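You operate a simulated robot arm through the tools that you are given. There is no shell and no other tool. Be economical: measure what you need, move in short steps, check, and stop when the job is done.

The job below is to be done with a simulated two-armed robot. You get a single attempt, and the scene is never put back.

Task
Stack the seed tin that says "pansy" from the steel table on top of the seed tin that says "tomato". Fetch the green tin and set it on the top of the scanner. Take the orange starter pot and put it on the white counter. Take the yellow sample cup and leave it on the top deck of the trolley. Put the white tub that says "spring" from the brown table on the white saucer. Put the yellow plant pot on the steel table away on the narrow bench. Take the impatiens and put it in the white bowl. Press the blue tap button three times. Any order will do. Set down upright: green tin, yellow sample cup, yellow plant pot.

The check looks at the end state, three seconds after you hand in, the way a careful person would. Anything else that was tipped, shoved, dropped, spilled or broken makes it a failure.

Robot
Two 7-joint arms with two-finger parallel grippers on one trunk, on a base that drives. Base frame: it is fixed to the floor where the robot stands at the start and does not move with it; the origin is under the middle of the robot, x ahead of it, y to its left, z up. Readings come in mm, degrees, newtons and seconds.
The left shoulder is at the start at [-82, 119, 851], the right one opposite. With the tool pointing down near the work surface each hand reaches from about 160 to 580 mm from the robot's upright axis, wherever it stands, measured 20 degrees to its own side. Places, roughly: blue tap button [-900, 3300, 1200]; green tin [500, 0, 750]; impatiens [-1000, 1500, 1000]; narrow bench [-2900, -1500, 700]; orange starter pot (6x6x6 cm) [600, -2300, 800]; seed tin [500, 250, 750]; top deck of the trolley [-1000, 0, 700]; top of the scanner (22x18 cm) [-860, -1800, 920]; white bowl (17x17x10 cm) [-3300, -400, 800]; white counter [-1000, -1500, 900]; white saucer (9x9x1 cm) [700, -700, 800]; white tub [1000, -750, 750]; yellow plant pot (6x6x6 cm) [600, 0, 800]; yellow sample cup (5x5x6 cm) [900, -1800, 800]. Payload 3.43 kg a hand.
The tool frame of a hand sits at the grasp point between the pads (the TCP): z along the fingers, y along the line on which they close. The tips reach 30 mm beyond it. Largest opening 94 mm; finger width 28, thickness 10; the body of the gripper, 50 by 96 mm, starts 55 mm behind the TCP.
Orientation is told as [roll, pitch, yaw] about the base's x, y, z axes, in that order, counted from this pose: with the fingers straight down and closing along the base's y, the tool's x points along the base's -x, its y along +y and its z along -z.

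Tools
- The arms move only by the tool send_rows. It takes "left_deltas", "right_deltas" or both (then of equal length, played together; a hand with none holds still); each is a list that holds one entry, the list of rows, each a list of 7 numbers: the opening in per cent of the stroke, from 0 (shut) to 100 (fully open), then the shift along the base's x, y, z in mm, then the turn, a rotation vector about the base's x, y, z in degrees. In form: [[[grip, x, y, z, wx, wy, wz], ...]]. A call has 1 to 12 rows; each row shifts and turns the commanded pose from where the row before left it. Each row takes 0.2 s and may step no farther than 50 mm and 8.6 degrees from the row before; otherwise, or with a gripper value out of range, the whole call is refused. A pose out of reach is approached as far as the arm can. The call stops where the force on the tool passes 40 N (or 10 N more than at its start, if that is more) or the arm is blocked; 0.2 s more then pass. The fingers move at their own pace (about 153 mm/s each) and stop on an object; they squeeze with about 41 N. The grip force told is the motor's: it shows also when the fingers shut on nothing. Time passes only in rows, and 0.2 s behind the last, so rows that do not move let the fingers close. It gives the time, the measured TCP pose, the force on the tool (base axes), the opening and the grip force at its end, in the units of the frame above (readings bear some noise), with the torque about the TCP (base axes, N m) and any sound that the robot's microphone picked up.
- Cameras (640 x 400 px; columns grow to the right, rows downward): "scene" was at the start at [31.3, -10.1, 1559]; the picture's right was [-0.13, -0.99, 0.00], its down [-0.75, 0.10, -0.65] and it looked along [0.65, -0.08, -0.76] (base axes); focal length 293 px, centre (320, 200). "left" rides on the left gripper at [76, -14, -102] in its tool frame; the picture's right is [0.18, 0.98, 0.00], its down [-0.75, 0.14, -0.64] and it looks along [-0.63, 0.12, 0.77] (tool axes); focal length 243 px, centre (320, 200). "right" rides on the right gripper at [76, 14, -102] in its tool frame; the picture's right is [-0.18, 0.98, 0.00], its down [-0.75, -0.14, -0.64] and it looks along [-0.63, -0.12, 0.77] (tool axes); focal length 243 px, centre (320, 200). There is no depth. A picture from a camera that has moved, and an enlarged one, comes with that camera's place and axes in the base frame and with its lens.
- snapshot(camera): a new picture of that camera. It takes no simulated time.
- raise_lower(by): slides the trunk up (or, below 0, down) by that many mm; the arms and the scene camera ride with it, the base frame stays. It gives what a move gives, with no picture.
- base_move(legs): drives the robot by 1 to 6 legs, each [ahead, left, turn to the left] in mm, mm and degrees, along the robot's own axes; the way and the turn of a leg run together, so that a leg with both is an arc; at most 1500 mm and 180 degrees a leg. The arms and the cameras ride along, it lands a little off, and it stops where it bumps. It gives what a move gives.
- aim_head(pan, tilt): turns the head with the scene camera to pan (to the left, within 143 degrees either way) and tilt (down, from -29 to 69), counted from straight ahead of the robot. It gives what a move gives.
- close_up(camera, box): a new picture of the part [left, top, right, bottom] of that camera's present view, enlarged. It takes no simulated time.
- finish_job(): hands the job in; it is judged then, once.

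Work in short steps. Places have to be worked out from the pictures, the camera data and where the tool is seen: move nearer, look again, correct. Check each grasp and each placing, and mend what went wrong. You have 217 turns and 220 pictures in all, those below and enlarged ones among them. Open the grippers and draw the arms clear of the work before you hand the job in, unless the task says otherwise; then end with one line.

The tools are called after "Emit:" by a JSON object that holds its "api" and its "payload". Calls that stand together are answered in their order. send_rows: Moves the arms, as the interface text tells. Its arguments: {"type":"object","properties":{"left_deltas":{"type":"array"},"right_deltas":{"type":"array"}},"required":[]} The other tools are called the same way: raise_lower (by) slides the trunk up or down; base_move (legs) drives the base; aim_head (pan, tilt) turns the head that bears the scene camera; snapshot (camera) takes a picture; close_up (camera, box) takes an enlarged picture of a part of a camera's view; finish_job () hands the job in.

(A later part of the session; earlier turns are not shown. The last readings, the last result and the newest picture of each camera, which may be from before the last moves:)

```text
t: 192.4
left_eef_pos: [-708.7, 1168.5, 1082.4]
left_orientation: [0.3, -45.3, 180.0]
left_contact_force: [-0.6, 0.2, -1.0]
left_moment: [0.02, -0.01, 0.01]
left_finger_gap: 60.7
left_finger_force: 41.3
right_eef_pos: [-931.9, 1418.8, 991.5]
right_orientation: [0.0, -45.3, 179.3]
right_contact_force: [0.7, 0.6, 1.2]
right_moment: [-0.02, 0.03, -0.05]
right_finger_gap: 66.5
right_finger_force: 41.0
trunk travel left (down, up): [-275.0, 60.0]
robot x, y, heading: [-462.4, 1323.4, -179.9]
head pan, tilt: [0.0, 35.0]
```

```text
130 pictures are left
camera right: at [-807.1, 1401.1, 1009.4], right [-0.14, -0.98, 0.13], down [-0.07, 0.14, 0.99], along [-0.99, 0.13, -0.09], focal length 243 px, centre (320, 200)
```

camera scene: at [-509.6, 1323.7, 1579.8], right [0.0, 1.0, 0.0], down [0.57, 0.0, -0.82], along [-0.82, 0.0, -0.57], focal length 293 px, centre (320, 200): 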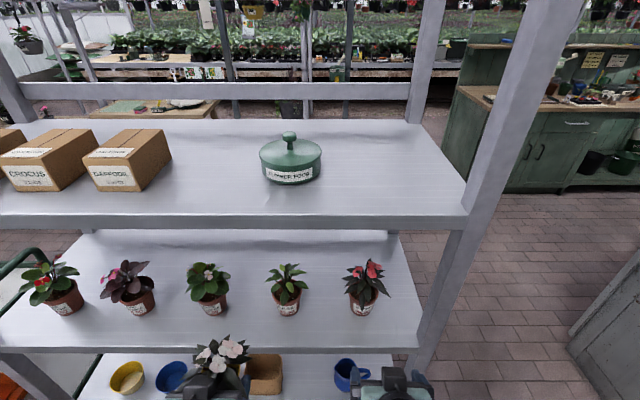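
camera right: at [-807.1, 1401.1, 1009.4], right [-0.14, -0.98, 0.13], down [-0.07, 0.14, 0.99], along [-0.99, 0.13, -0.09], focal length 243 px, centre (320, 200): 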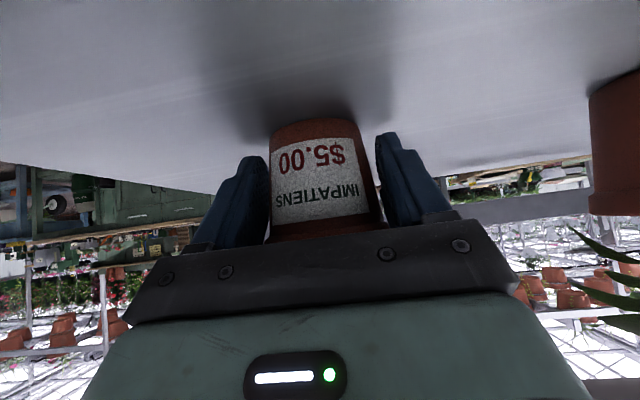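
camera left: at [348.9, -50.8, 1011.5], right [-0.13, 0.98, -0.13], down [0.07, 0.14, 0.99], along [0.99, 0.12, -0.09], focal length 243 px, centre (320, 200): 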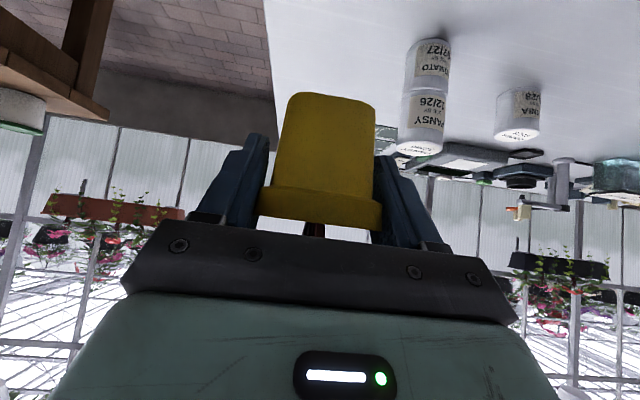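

Held. Lift 50 mm, then draw out of the shelf.

Emit:
{"api": "send_rows", "payload": {"right_deltas": [[[0, 0, 0, 25, 0, 0, 0], [0, 0, 0, 30, 0, 0, 0], [0, 40, 0, 15, 0, 0, 0], [0, 45, 0, 5, 0, 0, 0], [0, 45, 0, 5, 0, 0, 0], [0, 45, 5, 5, 0, 0, 0], [0, 0, 0, 0, 0, 0, 0]]]}}

Emit:
{"api": "snapshot", "payload": {"camera": "right"}}

Emit:
{"api": "snapshot", "payload": {"camera": "scene"}}

```text
t: 194.0
left_eef_pos: [-710.1, 1169.1, 1081.6]
left_orientation: [0.1, -45.3, 179.9]
left_contact_force: [-0.8, -0.1, -0.9]
left_moment: [0.0, 0.01, 0.01]
left_finger_gap: 60.9
left_finger_force: 40.7
right_eef_pos: [-755.3, 1424.0, 1072.9]
right_orientation: [0.0, -45.2, 179.3]
right_contact_force: [0.0, -0.2, -1.2]
right_moment: [0.04, -0.02, -0.02]
right_finger_gap: 66.6
right_finger_force: 41.0
trunk travel left (down, up): [-275.0, 60.0]
robot x, y, heading: [-464.1, 1325.4, -179.8]
head pan, tilt: [0.0, 35.0]
```

```text
129 pictures are left
camera right: at [-629.6, 1406.6, 1091.3], right [-0.14, -0.98, 0.13], down [-0.07, 0.14, 0.99], along [-0.99, 0.13, -0.09], focal length 243 px, centre (320, 200)
```

right: 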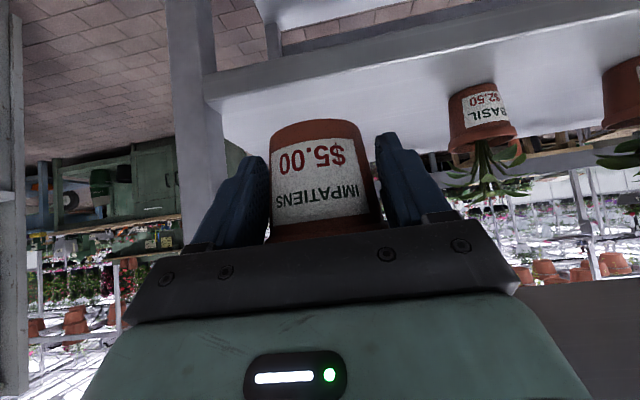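

```text
128 pictures are left
camera scene: at [-510.5, 1323.5, 1579.8], right [0.0, 1.0, 0.0], down [0.57, 0.0, -0.82], along [-0.82, 0.0, -0.57], focal length 293 px, centre (320, 200)
```

scene: 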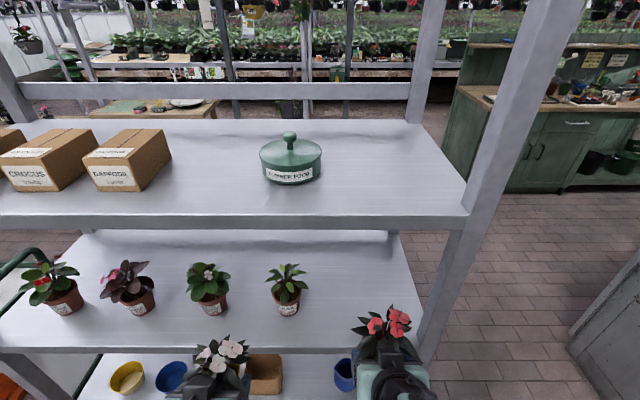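

Impatiens secured. Now go around: back off, slide right through the gap between shelf and cabinet, and drive to the rear aisle.

Emit:
{"api": "base_move", "payload": {"legs": [[-220, 0, 0], [0, -830, 0], [1500, 0, 0], [200, 0, 0]]}}

Emit:
{"api": "aim_head", "payload": {"pan": 45, "tilt": 25}}

Emit:
{"api": "snapshot", "payload": {"camera": "scene"}}

Emit:
{"api": "snapshot", "payload": {"camera": "right"}}

```text
t: 211.4
left_eef_pos: [-2198.9, 2025.3, 1082.3]
left_orientation: [0.2, -45.3, 179.4]
left_contact_force: [-0.3, 0.6, -1.7]
left_moment: [0.03, 0.01, 0.0]
left_finger_gap: 60.9
left_finger_force: 40.9
right_eef_pos: [-2242.4, 2281.7, 1073.5]
right_orientation: [0.0, -45.4, 178.6]
right_contact_force: [-0.1, -0.1, -2.1]
right_moment: [-0.01, -0.05, 0.04]
right_finger_gap: 66.1
right_finger_force: 40.9
trunk travel left (down, up): [-275.0, 60.0]
robot x, y, heading: [-1952.3, 2177.8, 179.3]
head pan, tilt: [0.0, 35.0]
```

```text
t: 212.6
left_eef_pos: [-2198.0, 2026.8, 1081.5]
left_orientation: [0.2, -45.3, 179.3]
left_contact_force: [0.1, 0.4, -1.4]
left_moment: [-0.01, 0.0, 0.02]
left_finger_gap: 61.0
left_finger_force: 41.4
right_eef_pos: [-2242.3, 2281.2, 1074.0]
right_orientation: [0.0, -45.3, 178.7]
right_contact_force: [0.5, -0.6, -1.1]
right_moment: [-0.01, 0.03, -0.02]
right_finger_gap: 65.9
right_finger_force: 40.8
trunk travel left (down, up): [-275.0, 60.0]
robot x, y, heading: [-1954.4, 2178.7, 179.7]
head pan, tilt: [45.0, 25.0]
```

```text
127 pictures are left
camera scene: at [-1975.6, 2113.8, 1595.6], right [-0.7, 0.71, 0.0], down [0.3, 0.3, -0.91], along [-0.65, -0.64, -0.42], focal length 293 px, centre (320, 200)
```

scene: 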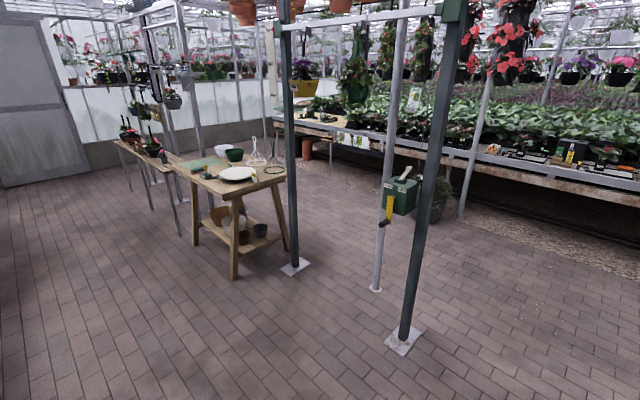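

```text
126 pictures are left
camera right: at [-2117.0, 2263.2, 1091.5], right [-0.15, -0.98, 0.13], down [-0.07, 0.14, 0.99], along [-0.99, 0.14, -0.09], focal length 243 px, centre (320, 200)
```

right: 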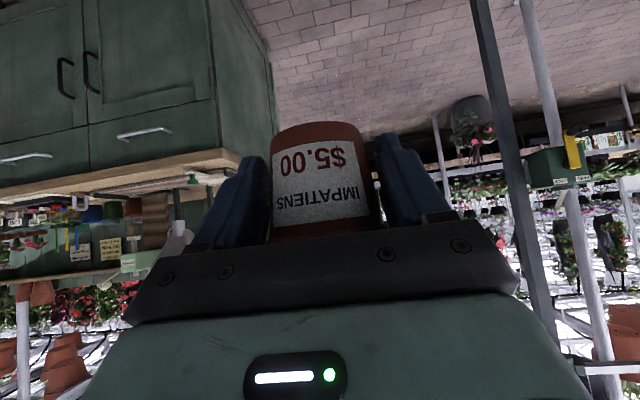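

Clear floor. Strafe left to the bowl table and look.

Emit:
{"api": "base_move", "payload": {"legs": [[0, 1300, 0], [0, 1200, 0.5], [350, 0, 0]]}}

Emit:
{"api": "aim_head", "payload": {"pan": 0, "tilt": 40}}

Emit:
{"api": "snapshot", "payload": {"camera": "scene"}}

Emit:
{"api": "aim_head", "payload": {"pan": 50, "tilt": 30}}

Emit:
{"api": "snapshot", "payload": {"camera": "scene"}}

```text
t: 236.4
left_eef_pos: [-2500.8, -492.7, 1082.2]
left_orientation: [0.2, -45.3, -178.7]
left_contact_force: [0.3, 0.0, -0.7]
left_moment: [0.02, -0.02, -0.02]
left_finger_gap: 61.1
left_finger_force: 41.3
right_eef_pos: [-2554.0, -236.9, 1073.3]
right_orientation: [0.1, -45.3, -179.4]
right_contact_force: [-0.4, -0.4, -1.1]
right_moment: [0.03, 0.02, 0.0]
right_finger_gap: 65.1
right_finger_force: 40.9
trunk travel left (down, up): [-275.0, 60.0]
robot x, y, heading: [-2255.5, -331.7, -178.3]
head pan, tilt: [45.0, 25.0]
```

```text
t: 237.5
left_eef_pos: [-2501.5, -491.5, 1083.0]
left_orientation: [0.2, -45.4, -178.7]
left_contact_force: [0.7, 0.8, -1.7]
left_moment: [0.01, -0.01, 0.03]
left_finger_gap: 61.1
left_finger_force: 41.0
right_eef_pos: [-2553.0, -237.4, 1073.7]
right_orientation: [0.0, -45.5, -179.4]
right_contact_force: [0.4, 0.5, -1.8]
right_moment: [0.01, -0.01, 0.02]
right_finger_gap: 64.9
right_finger_force: 41.2
trunk travel left (down, up): [-275.0, 60.0]
robot x, y, heading: [-2257.8, -328.1, -178.7]
head pan, tilt: [0.0, 40.0]
```

```text
125 pictures are left
camera scene: at [-2302.5, -332.3, 1572.3], right [-0.03, 1.0, 0.0], down [0.64, 0.02, -0.77], along [-0.77, -0.02, -0.64], focal length 293 px, centre (320, 200)
```

scene: 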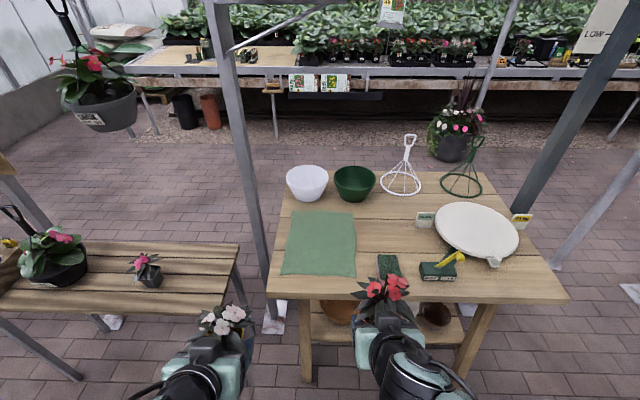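

```text
t: 238.7
left_eef_pos: [-2502.2, -492.2, 1082.1]
left_orientation: [0.1, -45.2, -178.7]
left_contact_force: [0.6, 0.5, -1.4]
left_moment: [0.03, -0.03, 0.01]
left_finger_gap: 61.0
left_finger_force: 41.1
right_eef_pos: [-2553.1, -237.9, 1073.3]
right_orientation: [-0.1, -45.4, -179.3]
right_contact_force: [-1.2, 0.6, -3.0]
right_moment: [0.02, -0.03, -0.05]
right_finger_gap: 64.9
right_finger_force: 41.4
trunk travel left (down, up): [-275.0, 60.0]
robot x, y, heading: [-2259.0, -331.7, -178.3]
head pan, tilt: [50.0, 30.0]
```

```text
124 pictures are left
camera scene: at [-2273.8, -400.6, 1587.6], right [-0.78, 0.62, 0.0], down [0.31, 0.39, -0.87], along [-0.54, -0.68, -0.5], focal length 293 px, centre (320, 200)
```

scene: 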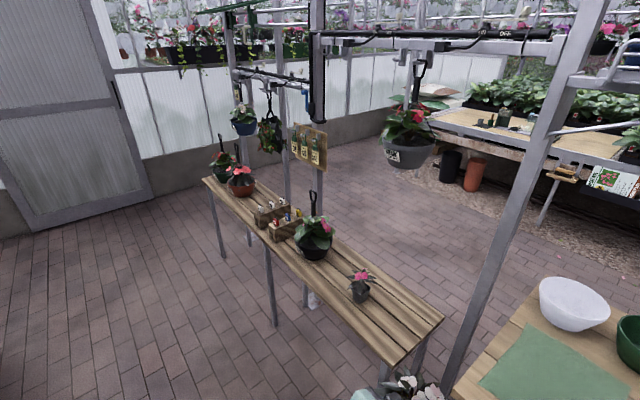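

Bowl centre is about (-3287,-408), table ~800. The right gap shrank slightly; let me check the impatiens in the hand.

Emit:
{"api": "snapshot", "payload": {"camera": "right"}}

Emit:
{"api": "snapshot", "payload": {"camera": "left"}}

```text
123 pictures are left
camera right: at [-2427.3, -252.1, 1091.5], right [-0.12, -0.98, 0.13], down [-0.07, 0.14, 0.99], along [-0.99, 0.11, -0.09], focal length 243 px, centre (320, 200)
```

right: 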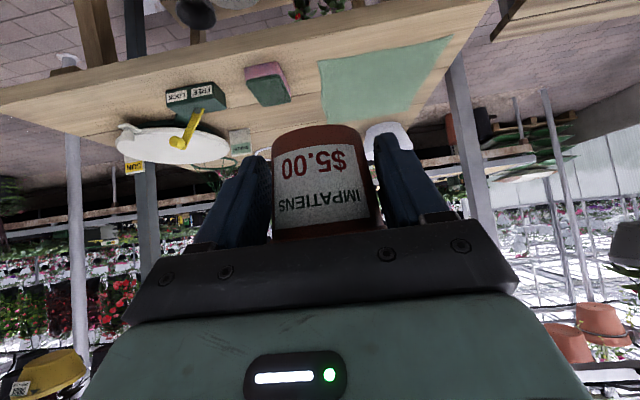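

```text
122 pictures are left
camera left: at [-2374.6, -473.9, 1100.3], right [0.15, -0.98, -0.13], down [-0.07, -0.14, 0.99], along [-0.99, -0.14, -0.09], focal length 243 px, centre (320, 200)
```

left: 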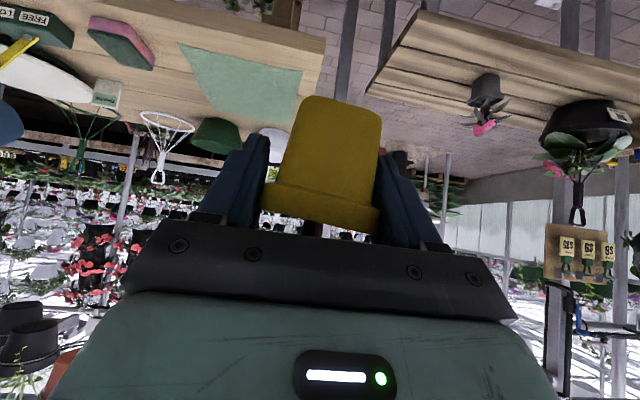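

Both fine. Place the yellow pot first: free spot on the narrow bench around (-2940,-775). Reposition and lower the trunk 100 mm.

Emit:
{"api": "base_move", "payload": {"legs": [[0, 310, -1.5], [200, 0, 0]]}}

Emit:
{"api": "raise_lower", "payload": {"by": -100}}

Emit:
{"api": "aim_head", "payload": {"pan": 10, "tilt": 50}}

Emit:
{"api": "snapshot", "payload": {"camera": "scene"}}

Emit:
{"api": "snapshot", "payload": {"camera": "left"}}

```text
t: 243.2
left_eef_pos: [-2700.1, -794.1, 1082.0]
left_orientation: [0.2, -45.4, -179.7]
left_contact_force: [0.4, -1.1, -1.8]
left_moment: [0.0, 0.02, -0.02]
left_finger_gap: 61.1
left_finger_force: 41.1
right_eef_pos: [-2749.3, -538.8, 1073.5]
right_orientation: [0.0, -45.3, 179.5]
right_contact_force: [0.5, -0.6, -1.5]
right_moment: [0.0, -0.05, 0.02]
right_finger_gap: 64.6
right_finger_force: 41.1
trunk travel left (down, up): [-275.0, 60.0]
robot x, y, heading: [-2454.7, -638.1, -179.7]
head pan, tilt: [50.0, 30.0]
```

```text
t: 244.5
left_eef_pos: [-2700.8, -793.3, 982.8]
left_orientation: [0.2, -45.4, -179.7]
left_contact_force: [0.4, -0.1, -1.6]
left_moment: [-0.03, -0.02, 0.0]
left_finger_gap: 60.9
left_finger_force: 41.3
right_eef_pos: [-2747.7, -539.0, 973.6]
right_orientation: [0.0, -45.4, 179.5]
right_contact_force: [1.4, 0.5, -1.2]
right_moment: [0.01, 0.02, 0.03]
right_finger_gap: 64.7
right_finger_force: 41.0
trunk travel left (down, up): [-175.0, 160.0]
robot x, y, heading: [-2455.7, -639.3, -179.8]
head pan, tilt: [50.0, 30.0]
```

```text
t: 245.6
left_eef_pos: [-2699.1, -793.0, 981.8]
left_orientation: [0.2, -45.2, -179.9]
left_contact_force: [0.3, -0.3, -1.4]
left_moment: [0.01, -0.06, 0.0]
left_finger_gap: 60.8
left_finger_force: 41.3
right_eef_pos: [-2748.1, -539.1, 973.9]
right_orientation: [-0.1, -45.4, 179.5]
right_contact_force: [0.3, 0.5, -1.6]
right_moment: [0.0, -0.04, 0.04]
right_finger_gap: 64.5
right_finger_force: 41.2
trunk travel left (down, up): [-175.0, 160.0]
robot x, y, heading: [-2458.6, -635.6, -179.7]
head pan, tilt: [10.0, 50.0]
```

```text
121 pictures are left
camera scene: at [-2493.9, -651.3, 1458.5], right [-0.18, 0.98, 0.0], down [0.75, 0.14, -0.64], along [-0.63, -0.12, -0.77], focal length 293 px, centre (320, 200)
```

scene: 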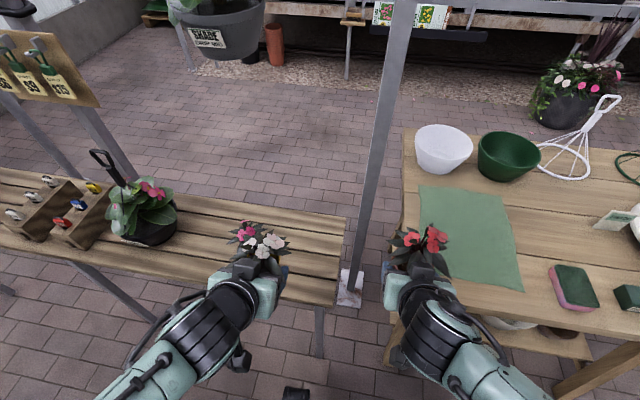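

```text
120 pictures are left
camera left: at [-2574.0, -778.2, 1000.3], right [0.13, -0.98, -0.13], down [-0.07, -0.14, 0.99], along [-0.99, -0.12, -0.09], focal length 243 px, centre (320, 200)
```

left: 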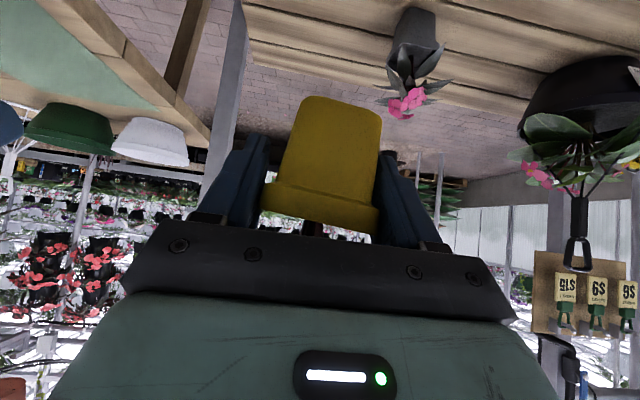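

Bench free zone y∈(-860,-660). Move the pot to above (-2935,-757).

Emit:
{"api": "send_rows", "payload": {"left_deltas": [[[0, -40, 6, -15, 0, 0, 0], [0, -40, 6, -15, 0, 0, 0], [0, -40, 6, -15, 0, 0, 0], [0, -40, 6, -15, 0, 0, 0], [0, -40, 6, -20, 0, 0, 0], [0, -35, 6, -20, 0, 0, 0], [0, 0, 0, 0, 0, 0, 0]]]}}

Emit:
{"api": "snapshot", "payload": {"camera": "left"}}

Emit:
{"api": "snapshot", "payload": {"camera": "scene"}}

```text
t: 247.2
left_eef_pos: [-2937.1, -757.0, 885.1]
left_orientation: [0.2, -45.3, -179.9]
left_contact_force: [0.1, -0.2, -1.3]
left_moment: [-0.01, -0.02, -0.01]
left_finger_gap: 61.2
left_finger_force: 40.8
right_eef_pos: [-2746.6, -538.0, 973.6]
right_orientation: [0.0, -45.5, 179.5]
right_contact_force: [0.0, -0.2, -1.3]
right_moment: [0.02, -0.02, 0.02]
right_finger_gap: 64.1
right_finger_force: 41.0
trunk travel left (down, up): [-175.0, 160.0]
robot x, y, heading: [-2459.0, -638.4, -179.8]
head pan, tilt: [10.0, 50.0]
```

```text
119 pictures are left
camera left: at [-2810.0, -741.5, 903.2], right [0.13, -0.98, -0.13], down [-0.07, -0.14, 0.99], along [-0.99, -0.12, -0.09], focal length 243 px, centre (320, 200)
```

left: 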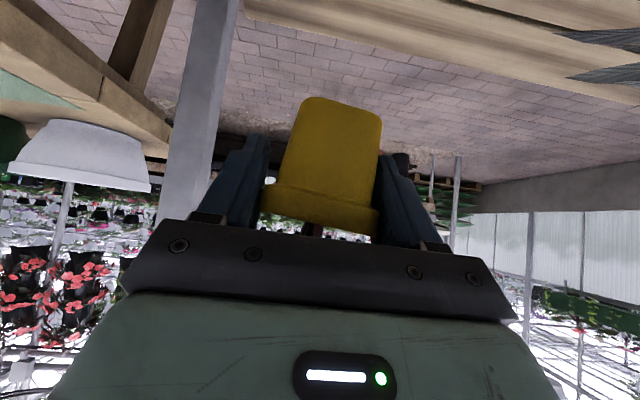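

```text
118 pictures are left
camera scene: at [-2492.9, -650.1, 1458.5], right [-0.18, 0.98, 0.0], down [0.75, 0.14, -0.64], along [-0.63, -0.12, -0.77], focal length 293 px, centre (320, 200)
```

scene: 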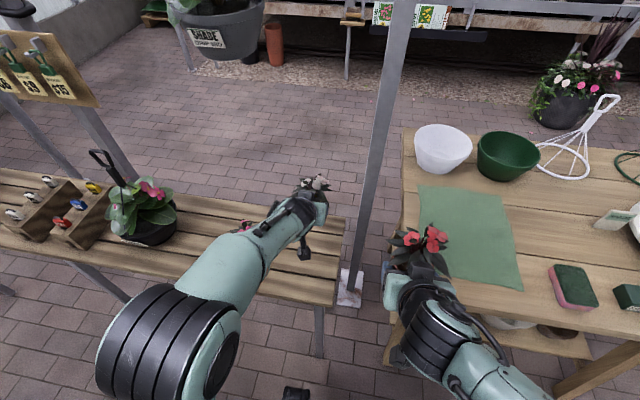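

Pot is over the bench with good margins. Lower: 115 mm, then slow to contact near TCP z 740.

Emit:
{"api": "send_rows", "payload": {"left_deltas": [[[0, 0, 0, -40, 0, 0, 0], [0, 5, 0, -40, 0, 0, 0], [0, 0, 0, -35, 0, 0, 0], [0, 0, 0, -10, 0, 0, 0], [0, 0, 0, -5, 0, 0, 0], [0, 0, 0, 0, 0, 0, 0]]]}}

Emit:
{"api": "snapshot", "payload": {"camera": "left"}}

Emit:
{"api": "snapshot", "payload": {"camera": "scene"}}

```text
t: 248.6
left_eef_pos: [-2931.5, -758.0, 753.7]
left_orientation: [0.1, -45.3, -179.9]
left_contact_force: [-0.2, -0.4, -1.2]
left_moment: [0.0, -0.03, -0.02]
left_finger_gap: 60.8
left_finger_force: 41.4
right_eef_pos: [-2748.5, -538.8, 974.0]
right_orientation: [0.1, -45.5, 179.5]
right_contact_force: [-0.1, -0.3, -1.0]
right_moment: [-0.03, -0.03, -0.03]
right_finger_gap: 64.3
right_finger_force: 40.8
trunk travel left (down, up): [-175.0, 160.0]
robot x, y, heading: [-2452.8, -636.0, -179.8]
head pan, tilt: [10.0, 50.0]
```

```text
117 pictures are left
camera left: at [-2804.5, -741.9, 771.2], right [0.13, -0.98, -0.13], down [-0.07, -0.14, 0.99], along [-0.99, -0.12, -0.09], focal length 243 px, centre (320, 200)
```

left: 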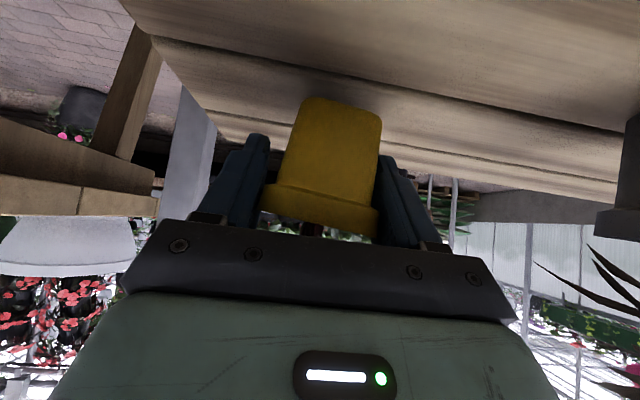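

```text
116 pictures are left
camera scene: at [-2493.9, -651.2, 1458.5], right [-0.18, 0.98, 0.0], down [0.75, 0.14, -0.64], along [-0.63, -0.12, -0.77], focal length 293 px, centre (320, 200)
```

scene: 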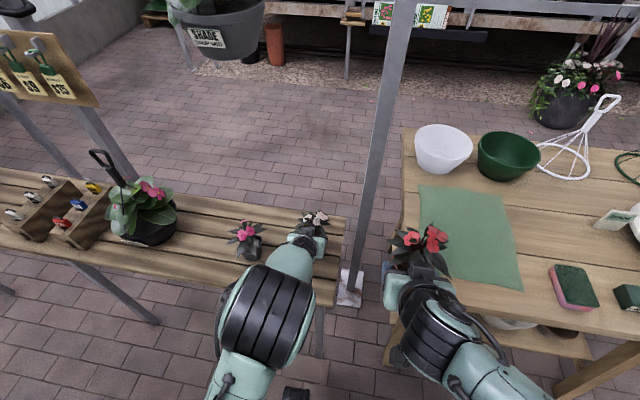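

Approaching bench; lower slowly until contact.

Emit:
{"api": "send_rows", "payload": {"left_deltas": [[[0, 0, 0, -4, 0, 0, 0], [0, 0, 0, -4, 0, 0, 0], [0, 0, 0, -3, 0, 0, 0], [0, 0, 0, -3, 0, 0, 0], [0, 0, 0, -3, 0, 0, 0], [0, 0, 0, 0, 0, 0, 0]]]}}

Emit:
{"api": "snapshot", "payload": {"camera": "left"}}

```text
t: 250.0
left_eef_pos: [-2932.3, -757.1, 738.7]
left_orientation: [0.0, -45.7, -179.6]
left_contact_force: [-1.6, -9.2, 33.4]
left_moment: [0.27, -0.01, -0.02]
left_finger_gap: 61.0
left_finger_force: 41.0
right_eef_pos: [-2746.7, -538.7, 974.4]
right_orientation: [0.0, -45.4, 179.5]
right_contact_force: [0.1, 0.0, -2.0]
right_moment: [0.0, 0.01, 0.02]
right_finger_gap: 64.3
right_finger_force: 41.1
trunk travel left (down, up): [-175.0, 160.0]
robot x, y, heading: [-2457.3, -637.5, -179.7]
head pan, tilt: [10.0, 50.0]
```

```text
115 pictures are left
camera left: at [-2804.8, -742.4, 755.4], right [0.14, -0.98, -0.13], down [-0.06, -0.14, 0.99], along [-0.99, -0.13, -0.08], focal length 243 px, centre (320, 200)
```

left: 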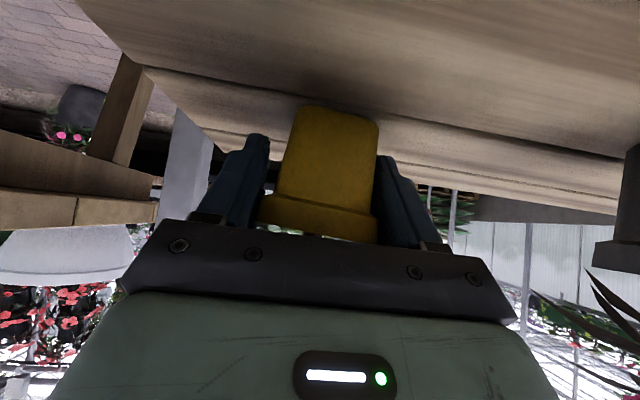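

Contact. Ease, open, and withdraw back along the 45° line.

Emit:
{"api": "send_rows", "payload": {"left_deltas": [[[0, 0, 0, 1.5, 0, 0, 0], [88, 0, 0, 0, 0, 0, 0], [88, 0, 0, 0, 0, 0, 0], [88, 15, 0, 15, 0, 0, 0], [88, 30, 0, 30, 0, 0, 0], [88, 32, 0, 32, 0, 0, 0], [88, 32, 0, 32, 0, 0, 0], [88, 32, 0, 32, 0, 0, 0]]]}}

Emit:
{"api": "snapshot", "payload": {"camera": "left"}}

Emit:
{"api": "close_up", "payload": {"camera": "scene", "box": [200, 180, 380, 300]}}

```text
t: 251.8
left_eef_pos: [-2789.9, -760.6, 875.3]
left_orientation: [0.2, -45.2, -179.8]
left_contact_force: [0.8, -1.7, 0.4]
left_moment: [0.01, -0.01, -0.03]
left_finger_gap: 82.5
left_finger_force: 0.1
right_eef_pos: [-2748.3, -537.4, 975.0]
right_orientation: [0.0, -45.3, 179.4]
right_contact_force: [-0.1, -0.1, -1.2]
right_moment: [-0.02, 0.0, -0.02]
right_finger_gap: 63.9
right_finger_force: 40.8
trunk travel left (down, up): [-175.0, 160.0]
robot x, y, heading: [-2457.1, -638.4, -179.5]
head pan, tilt: [10.0, 50.0]
```

```text
114 pictures are left
camera left: at [-2663.3, -745.1, 893.5], right [0.14, -0.98, -0.13], down [-0.07, -0.14, 0.99], along [-0.99, -0.12, -0.09], focal length 243 px, centre (320, 200)
```

left: 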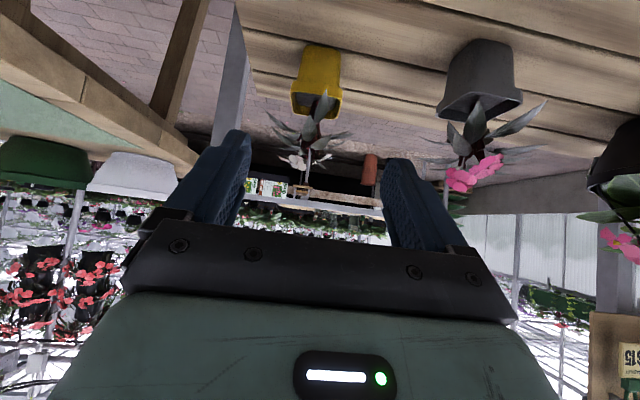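

```text
3.33 times, centred on (290, 240) of scene
camera zoom: at [-2492.8, -651.3, 1458.5], right [-0.18, 0.98, 0.0], down [0.75, 0.14, -0.64], along [-0.63, -0.12, -0.77], focal length 978 px, centre (420, 67)
```

zoom: 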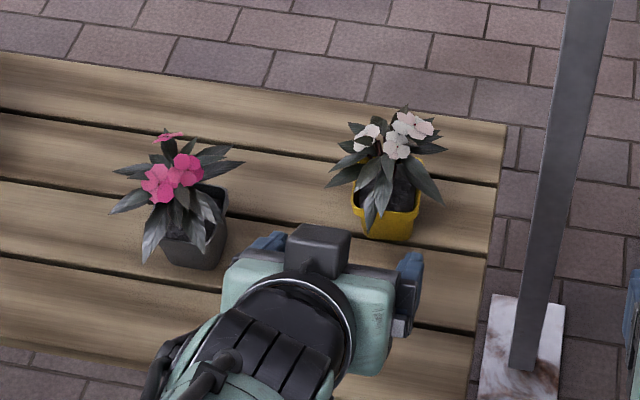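

Yellow pot stands upright on the narrow bench. Now retract left, raise the trunk, and move in front of the bowl table. I'll set the impatiens down on the front strip to regrasp it higher so the hand clears the bowl rim.

Emit:
{"api": "send_rows", "payload": {"left_deltas": [[[88, 40, 0, 20, 0, 0, 0], [88, 40, 0, 20, 0, 0, 0], [60, 40, -20, 20, 0, 0, 0]]]}}

Emit:
{"api": "base_move", "payload": {"legs": [[-60, 0, 0], [0, -208, 0]]}}

Emit:
{"api": "raise_lower", "payload": {"by": 100}}

Emit:
{"api": "aim_head", "payload": {"pan": -5, "tilt": 52}}

Emit:
{"api": "snapshot", "payload": {"camera": "scene"}}

Emit:
{"api": "snapshot", "payload": {"camera": "right"}}

```text
t: 252.6
left_eef_pos: [-2675.6, -779.1, 944.5]
left_orientation: [0.1, -45.3, -179.8]
left_contact_force: [0.6, -0.6, 0.7]
left_moment: [0.03, -0.01, -0.01]
left_finger_gap: 56.3
left_finger_force: 0.0
left hand out of reach, approached as far as the arm can: row 3
right_eef_pos: [-2746.4, -538.8, 975.2]
right_orientation: [-0.2, -45.4, 179.4]
right_contact_force: [0.3, -0.1, -1.8]
right_moment: [-0.04, 0.0, -0.02]
right_finger_gap: 64.6
right_finger_force: 40.6
trunk travel left (down, up): [-175.0, 160.0]
robot x, y, heading: [-2455.0, -637.9, -179.6]
head pan, tilt: [10.0, 50.0]
```

```text
t: 255.6
left_eef_pos: [-2617.0, -569.7, 944.9]
left_orientation: [0.2, -45.2, -179.4]
left_contact_force: [-0.3, 0.0, -0.1]
left_moment: [-0.02, 0.02, 0.0]
left_finger_gap: 56.3
left_finger_force: 0.1
right_eef_pos: [-2689.9, -331.8, 974.1]
right_orientation: [0.0, -45.4, 179.8]
right_contact_force: [0.5, 0.0, -2.0]
right_moment: [-0.01, -0.02, -0.02]
right_finger_gap: 64.0
right_finger_force: 41.2
trunk travel left (down, up): [-175.0, 160.0]
robot x, y, heading: [-2397.5, -425.6, -179.5]
head pan, tilt: [10.0, 50.0]
```

```text
t: 256.9
left_eef_pos: [-2629.6, -570.0, 1055.1]
left_orientation: [0.1, -46.4, -179.5]
left_contact_force: [0.1, -0.1, 0.1]
left_moment: [-0.02, 0.01, -0.02]
left_finger_gap: 56.4
left_finger_force: 0.0
right_eef_pos: [-2687.8, -331.4, 1073.2]
right_orientation: [0.0, -45.3, 179.8]
right_contact_force: [0.2, 0.4, -2.7]
right_moment: [-0.03, -0.02, -0.01]
right_finger_gap: 63.9
right_finger_force: 40.9
trunk travel left (down, up): [-275.0, 60.0]
robot x, y, heading: [-2397.0, -426.6, -179.6]
head pan, tilt: [10.0, 50.0]
```

```text
t: 257.7
left_eef_pos: [-2629.5, -570.0, 1054.6]
left_orientation: [0.2, -46.4, -179.5]
left_contact_force: [-0.1, -0.3, 1.7]
left_moment: [0.01, 0.0, 0.03]
left_finger_gap: 56.1
left_finger_force: 0.1
right_eef_pos: [-2690.2, -331.6, 1074.0]
right_orientation: [0.0, -45.5, 179.8]
right_contact_force: [-0.1, 0.5, -2.2]
right_moment: [0.01, -0.01, 0.01]
right_finger_gap: 64.0
right_finger_force: 40.9
trunk travel left (down, up): [-275.0, 60.0]
robot x, y, heading: [-2397.1, -428.6, -179.4]
head pan, tilt: [-5.0, 52.0]
```

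```text
112 pictures are left
camera scene: at [-2429.7, -422.0, 1555.4], right [0.07, 1.0, 0.0], down [0.79, -0.06, -0.62], along [-0.61, 0.05, -0.79], focal length 293 px, centre (320, 200)
```

scene: 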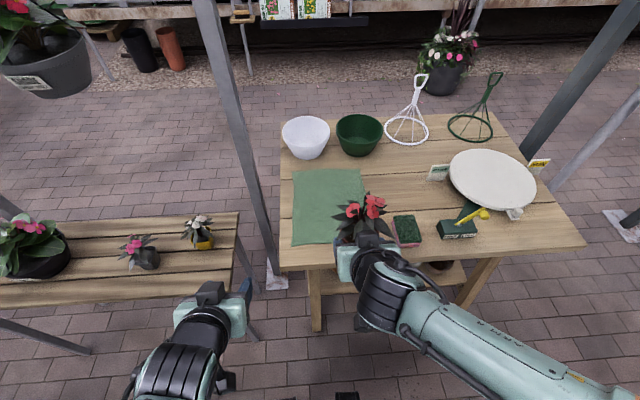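

```text
111 pictures are left
camera right: at [-2563.4, -346.8, 1091.5], right [-0.13, -0.98, 0.13], down [-0.07, 0.14, 0.99], along [-0.99, 0.12, -0.09], focal length 243 px, centre (320, 200)
```

right: 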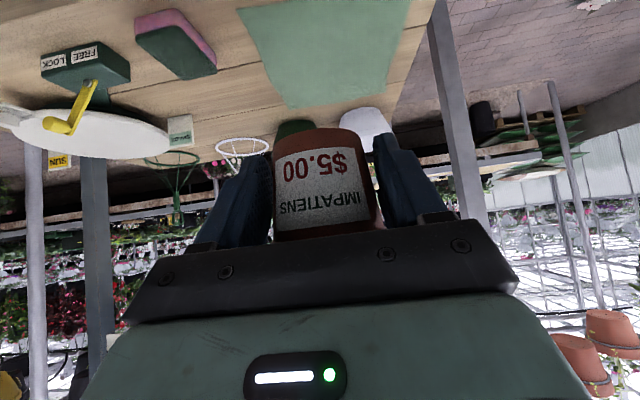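

The front strip is too narrow, so I'll set the pot on the flat mat at about (-2930,-335) briefly to regrasp. Drive 110 forward and lower.

Emit:
{"api": "base_move", "payload": {"legs": [[110, 0, 0]]}}

Emit:
{"api": "send_rows", "payload": {"right_deltas": [[[0, -25, 0, -40, 0, 0, 0], [0, -25, 0, -40, 0, 0, 0], [0, -25, 0, -40, 0, 0, 0], [0, -25, 0, -40, 0, 0, 0], [0, -25, 0, -40, 0, 0, 0], [0, 0, 0, -15, 0, 0, 0], [0, 0, 0, 0, 0, 0, 0]]]}}

Emit:
{"api": "snapshot", "payload": {"camera": "right"}}

Emit:
{"api": "close_up", "payload": {"camera": "scene", "box": [260, 100, 440, 260]}}

```text
t: 258.9
left_eef_pos: [-2739.4, -572.0, 1054.0]
left_orientation: [0.2, -46.4, -179.4]
left_contact_force: [-0.2, -0.5, 0.1]
left_moment: [0.02, -0.03, 0.01]
left_finger_gap: 56.4
left_finger_force: 0.1
right_eef_pos: [-2800.7, -331.9, 1073.2]
right_orientation: [0.0, -45.5, 180.0]
right_contact_force: [-0.9, 0.4, -1.9]
right_moment: [0.06, -0.03, 0.03]
right_finger_gap: 63.8
right_finger_force: 41.2
trunk travel left (down, up): [-275.0, 60.0]
robot x, y, heading: [-2507.9, -428.3, -179.1]
head pan, tilt: [-5.0, 52.0]
```

```text
t: 260.5
left_eef_pos: [-2738.1, -571.5, 1054.7]
left_orientation: [0.2, -46.5, -179.5]
left_contact_force: [-0.2, 0.5, 0.8]
left_moment: [0.01, 0.0, 0.0]
left_finger_gap: 56.5
left_finger_force: 0.1
right_eef_pos: [-2925.5, -332.5, 858.9]
right_orientation: [-0.1, -45.4, 179.9]
right_contact_force: [0.1, -0.3, -1.3]
right_moment: [0.01, -0.06, -0.01]
right_finger_gap: 63.8
right_finger_force: 40.7
trunk travel left (down, up): [-275.0, 60.0]
robot x, y, heading: [-2509.5, -430.6, -179.1]
head pan, tilt: [-5.0, 52.0]
```

```text
110 pictures are left
camera right: at [-2799.4, -348.4, 876.3], right [-0.13, -0.98, 0.13], down [-0.07, 0.14, 0.99], along [-0.99, 0.12, -0.09], focal length 243 px, centre (320, 200)
```

right: 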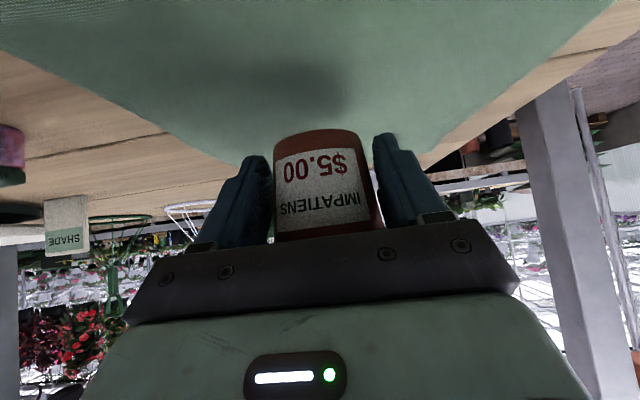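

```text
2.50 times, centred on (350, 180) of scene
camera zoom: at [-2540.2, -423.3, 1555.5], right [0.07, 1.0, 0.0], down [0.79, -0.06, -0.62], along [-0.61, 0.05, -0.79], focal length 734 px, centre (245, 250)
```

zoom: 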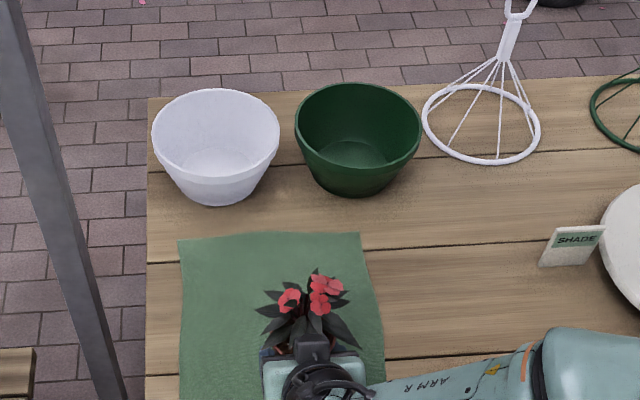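

Lower onto the mat until contact.

Emit:
{"api": "send_rows", "payload": {"right_deltas": [[[0, 0, 0, -8, 0, 0, 0], [0, 0, 0, -5, 0, 0, 0], [0, 0, 0, -4, 0, 0, 0], [0, 0, 0, -3, 0, 0, 0], [0, 0, 0, -3, 0, 0, 0], [0, 0, 0, -3, 0, 0, 0], [0, 0, 0, 0, 0, 0, 0]]]}}

Emit:
{"api": "snapshot", "payload": {"camera": "right"}}

```text
t: 262.1
left_eef_pos: [-2738.7, -570.6, 1053.5]
left_orientation: [0.1, -46.5, -179.4]
left_contact_force: [0.2, 0.0, 0.0]
left_moment: [-0.02, -0.02, 0.01]
left_finger_gap: 56.4
left_finger_force: 0.1
right_eef_pos: [-2924.8, -332.5, 834.0]
right_orientation: [0.0, -45.4, 179.8]
right_contact_force: [0.9, -0.4, -1.5]
right_moment: [0.02, -0.05, -0.02]
right_finger_gap: 63.5
right_finger_force: 41.0
trunk travel left (down, up): [-275.0, 60.0]
robot x, y, heading: [-2506.1, -423.2, -179.2]
head pan, tilt: [-5.0, 52.0]
```

```text
108 pictures are left
camera right: at [-2799.2, -348.7, 851.5], right [-0.13, -0.98, 0.13], down [-0.07, 0.14, 0.99], along [-0.99, 0.12, -0.09], focal length 243 px, centre (320, 200)
```

right: 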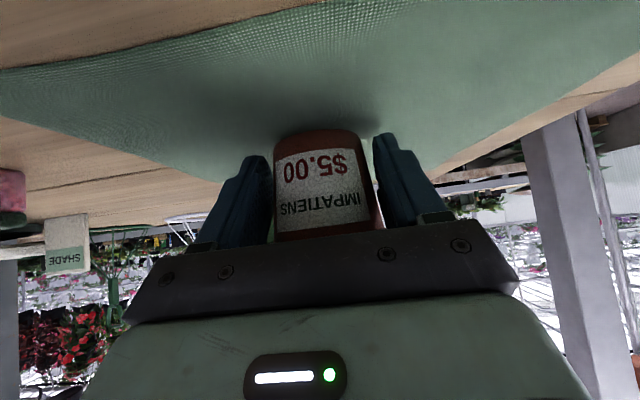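

Emit:
{"api": "send_rows", "payload": {"right_deltas": [[[0, 0, 0, -2, 0, 0, 0], [0, 0, 0, -2, 0, 0, 0], [0, 0, 0, -2, 0, 0, 0], [0, 0, 0, -2, 0, 0, 0], [0, 0, 0, 0, 0, 0, 0]]]}}

Emit:
{"api": "close_up", "payload": {"camera": "right", "box": [220, 80, 440, 260]}}

```text
t: 263.1
left_eef_pos: [-2738.5, -570.7, 1054.0]
left_orientation: [0.1, -46.4, -179.4]
left_contact_force: [0.9, -0.1, 0.7]
left_moment: [0.02, 0.02, 0.01]
left_finger_gap: 56.5
left_finger_force: 0.1
right_eef_pos: [-2927.0, -335.2, 831.2]
right_orientation: [-0.1, -46.4, -179.9]
right_contact_force: [2.6, 0.4, 12.2]
right_moment: [0.01, 0.03, -0.02]
right_finger_gap: 63.5
right_finger_force: 41.2
trunk travel left (down, up): [-275.0, 60.0]
robot x, y, heading: [-2506.6, -428.1, -179.1]
head pan, tilt: [-5.0, 52.0]
stopped in row 5 (right hand): the force on the tool passed its limit at 43 N (the readings are from after the stop); the commanded pose is now the measured one
```

```text
2.22 times, centred on (330, 170) of right
camera zoom: at [-2801.7, -350.0, 847.2], right [-0.13, -0.98, 0.13], down [-0.05, 0.14, 0.99], along [-0.99, 0.12, -0.07], focal length 539 px, centre (298, 267)
```

zoom: 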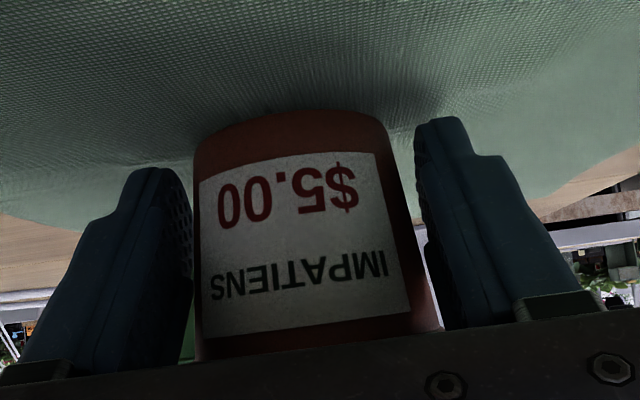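

The pot had been squeezing outward (its base centre is now ~30 mm beyond the TCP), so regrasping is needed. Open, back out, and look.

Emit:
{"api": "send_rows", "payload": {"right_deltas": [[[0, 0, 0, 1, 0, 0, 0], [100, 0, 0, 0, 0, 0, 0], [100, 0, 0, 0, 0, 0, 0], [100, 30, 0, 30, 0, 0, 0], [100, 30, 0, 30, 0, 0, 0], [100, 0, 0, 0, 0, 0, 0]]]}}

Emit:
{"api": "snapshot", "payload": {"camera": "right"}}

Emit:
{"api": "close_up", "payload": {"camera": "scene", "box": [260, 140, 440, 260]}}

```text
t: 264.6
left_eef_pos: [-2739.6, -570.8, 1054.2]
left_orientation: [0.1, -46.5, -179.4]
left_contact_force: [-0.2, -0.4, -0.4]
left_moment: [0.02, 0.0, -0.01]
left_finger_gap: 56.6
left_finger_force: 0.1
right_eef_pos: [-2867.1, -334.5, 892.3]
right_orientation: [-0.1, -46.0, 180.0]
right_contact_force: [-0.5, 0.0, 0.4]
right_moment: [0.02, 0.0, -0.02]
right_finger_gap: 94.1
right_finger_force: 0.1
trunk travel left (down, up): [-275.0, 60.0]
robot x, y, heading: [-2505.2, -428.1, -179.3]
head pan, tilt: [-5.0, 52.0]
```

```text
106 pictures are left
camera right: at [-2740.0, -350.9, 908.6], right [-0.13, -0.98, 0.13], down [-0.06, 0.14, 0.99], along [-0.99, 0.12, -0.08], focal length 243 px, centre (320, 200)
```

right: 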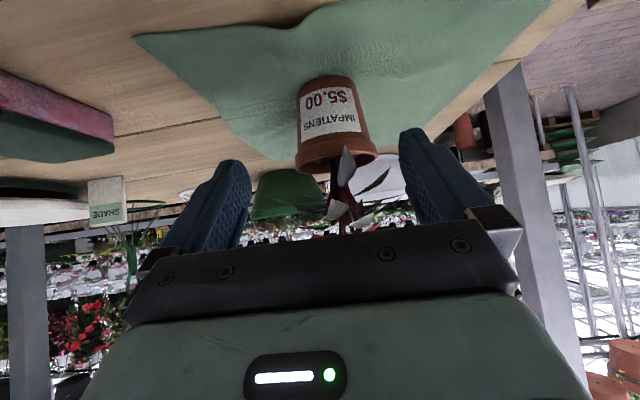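

```text
3.33 times, centred on (350, 200) of scene
camera zoom: at [-2540.5, -423.0, 1555.4], right [0.07, 1.0, 0.0], down [0.79, -0.06, -0.62], along [-0.61, 0.05, -0.79], focal length 978 px, centre (220, 200)
```

zoom: 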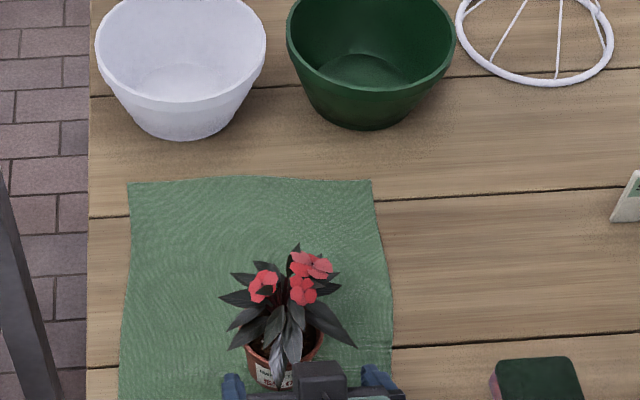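

Pot upright; rim centre ≈(-2938,-347,855). Regrasp with the TCP at the rim centre: shift and slide in.

Emit:
{"api": "send_rows", "payload": {"right_deltas": [[[100, -15, -12, 0, 0, 0, 0], [100, -16, 0, 0, 0, 0, 0], [100, -20, 0, -20, 0, 0, 0], [100, -20, 0, -20, 0, 0, 0], [100, 0, 0, 0, 0, 0, 0]]]}}

Emit:
{"api": "snapshot", "payload": {"camera": "right"}}

Emit:
{"api": "close_up", "payload": {"camera": "scene", "box": [260, 140, 440, 260]}}

```text
t: 265.8
left_eef_pos: [-2737.1, -572.0, 1053.6]
left_orientation: [0.2, -46.6, -179.4]
left_contact_force: [0.4, 0.2, -0.4]
left_moment: [-0.04, -0.02, 0.03]
left_finger_gap: 56.5
left_finger_force: 0.1
right_eef_pos: [-2938.8, -346.5, 850.0]
right_orientation: [-0.2, -46.1, -179.9]
right_contact_force: [-0.7, -0.3, -1.7]
right_moment: [0.0, -0.03, 0.01]
right_finger_gap: 94.0
right_finger_force: 0.0
trunk travel left (down, up): [-275.0, 60.0]
robot x, y, heading: [-2510.7, -425.3, -179.3]
head pan, tilt: [-5.0, 52.0]
```

```text
104 pictures are left
camera right: at [-2812.5, -361.7, 865.6], right [-0.13, -0.98, 0.13], down [-0.06, 0.14, 0.99], along [-0.99, 0.12, -0.08], focal length 243 px, centre (320, 200)
```

right: 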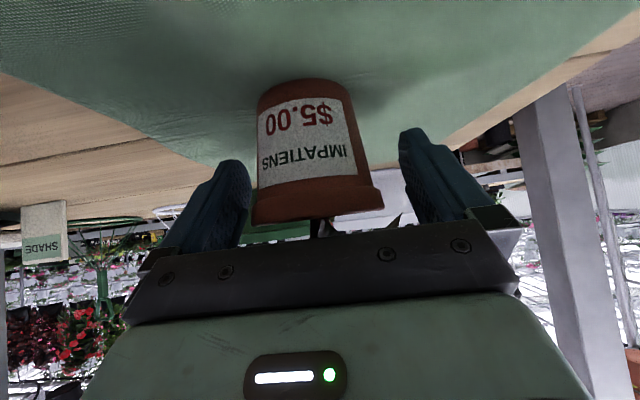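

```text
3.33 times, centred on (350, 200) of scene
camera zoom: at [-2539.5, -423.3, 1555.4], right [0.07, 1.0, 0.0], down [0.79, -0.06, -0.62], along [-0.61, 0.05, -0.79], focal length 978 px, centre (220, 200)
```

zoom: 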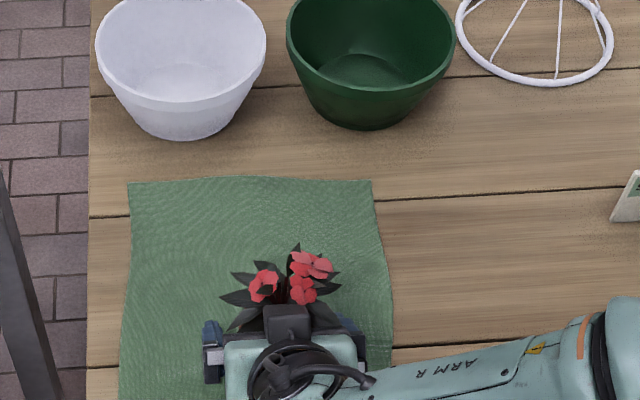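

Rim centre matches the TCP. Close, then test-lift.

Emit:
{"api": "send_rows", "payload": {"right_deltas": [[[0, 0, 0, 0, 0, 0, 0], [0, 0, 0, 0, 0, 0, 0], [0, 0, 0, 0, 0, 0, 0], [0, 0, 0, 0, 0, 0, 0]]]}}

Emit:
{"api": "snapshot", "payload": {"camera": "right"}}

```text
t: 266.8
left_eef_pos: [-2737.9, -571.1, 1054.5]
left_orientation: [0.2, -46.5, -179.3]
left_contact_force: [-1.0, -0.4, -0.6]
left_moment: [0.0, -0.03, -0.04]
left_finger_gap: 56.5
left_finger_force: 0.0
right_eef_pos: [-2940.1, -346.4, 848.5]
right_orientation: [0.0, -46.0, -180.0]
right_contact_force: [-0.6, -0.5, 0.0]
right_moment: [0.0, -0.03, 0.03]
right_finger_gap: 72.3
right_finger_force: 41.4
trunk travel left (down, up): [-275.0, 60.0]
robot x, y, heading: [-2507.5, -429.9, -179.0]
head pan, tilt: [-5.0, 52.0]
```

```text
102 pictures are left
camera right: at [-2812.5, -361.6, 865.7], right [-0.13, -0.98, 0.13], down [-0.06, 0.14, 0.99], along [-0.99, 0.12, -0.08], focal length 243 px, centre (320, 200)
```

right: 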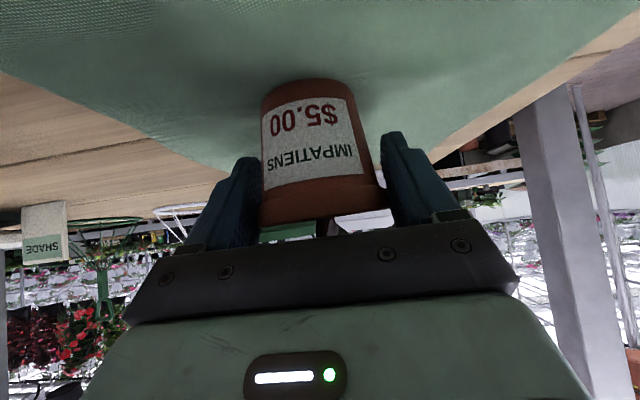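

Solid grip at the true rim (72 mm). Lift to clear the bowl and look.

Emit:
{"api": "send_rows", "payload": {"right_deltas": [[[0, 0, 0, 40, 0, 0, 0], [0, 0, 0, 45, 0, 0, 0], [0, 0, 0, 40, 0, 0, 0], [0, 0, 0, 0, 0, 0, 0]]]}}

Emit:
{"api": "base_move", "payload": {"legs": [[95, 0, -0.8]]}}

Emit:
{"api": "snapshot", "payload": {"camera": "right"}}

Emit:
{"api": "snapshot", "payload": {"camera": "scene"}}

```text
t: 267.8
left_eef_pos: [-2739.0, -570.1, 1054.7]
left_orientation: [0.2, -46.6, -179.4]
left_contact_force: [-0.4, -0.1, -0.5]
left_moment: [0.03, -0.02, 0.0]
left_finger_gap: 56.5
left_finger_force: 0.1
right_eef_pos: [-2938.6, -345.5, 976.4]
right_orientation: [-0.2, -46.0, -180.0]
right_contact_force: [0.1, 0.7, -1.6]
right_moment: [-0.01, -0.04, 0.0]
right_finger_gap: 72.3
right_finger_force: 40.9
trunk travel left (down, up): [-275.0, 60.0]
robot x, y, heading: [-2509.1, -428.7, -179.5]
head pan, tilt: [-5.0, 52.0]
```

```text
t: 268.6
left_eef_pos: [-2753.7, -573.4, 1053.7]
left_orientation: [0.2, -46.4, -179.6]
left_contact_force: [0.0, -1.2, -0.1]
left_moment: [0.0, -0.03, -0.01]
left_finger_gap: 56.4
left_finger_force: 0.0
right_eef_pos: [-2951.0, -344.8, 974.4]
right_orientation: [-0.2, -46.0, 179.9]
right_contact_force: [-0.1, 0.1, -1.9]
right_moment: [0.03, -0.02, 0.01]
right_finger_gap: 72.5
right_finger_force: 40.8
trunk travel left (down, up): [-275.0, 60.0]
robot x, y, heading: [-2518.7, -430.4, -179.4]
head pan, tilt: [-5.0, 52.0]
stopped in leg 1: the robot was blocked; the commanded pose is now the measured one
```

```text
101 pictures are left
camera right: at [-2825.5, -361.2, 991.8], right [-0.13, -0.98, 0.13], down [-0.06, 0.14, 0.99], along [-0.99, 0.12, -0.08], focal length 243 px, centre (320, 200)
```

right: 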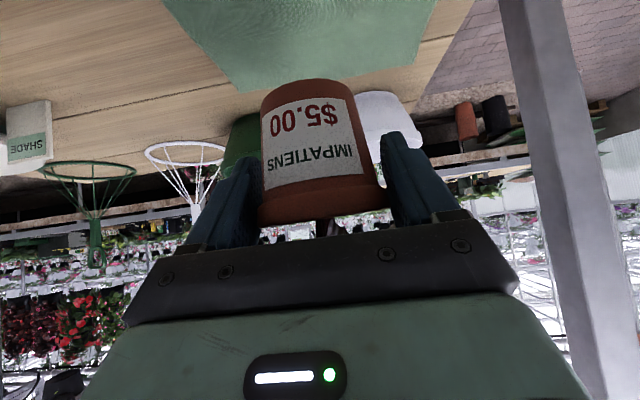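

```text
100 pictures are left
camera scene: at [-2555.1, -423.8, 1555.5], right [0.08, 1.0, 0.0], down [0.79, -0.06, -0.61], along [-0.61, 0.05, -0.79], focal length 293 px, centre (320, 200)
```

scene: 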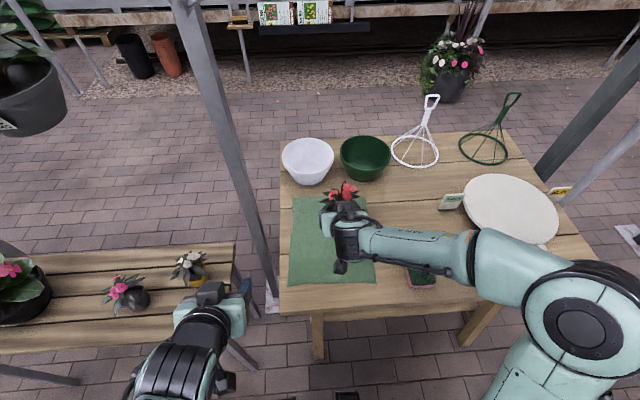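

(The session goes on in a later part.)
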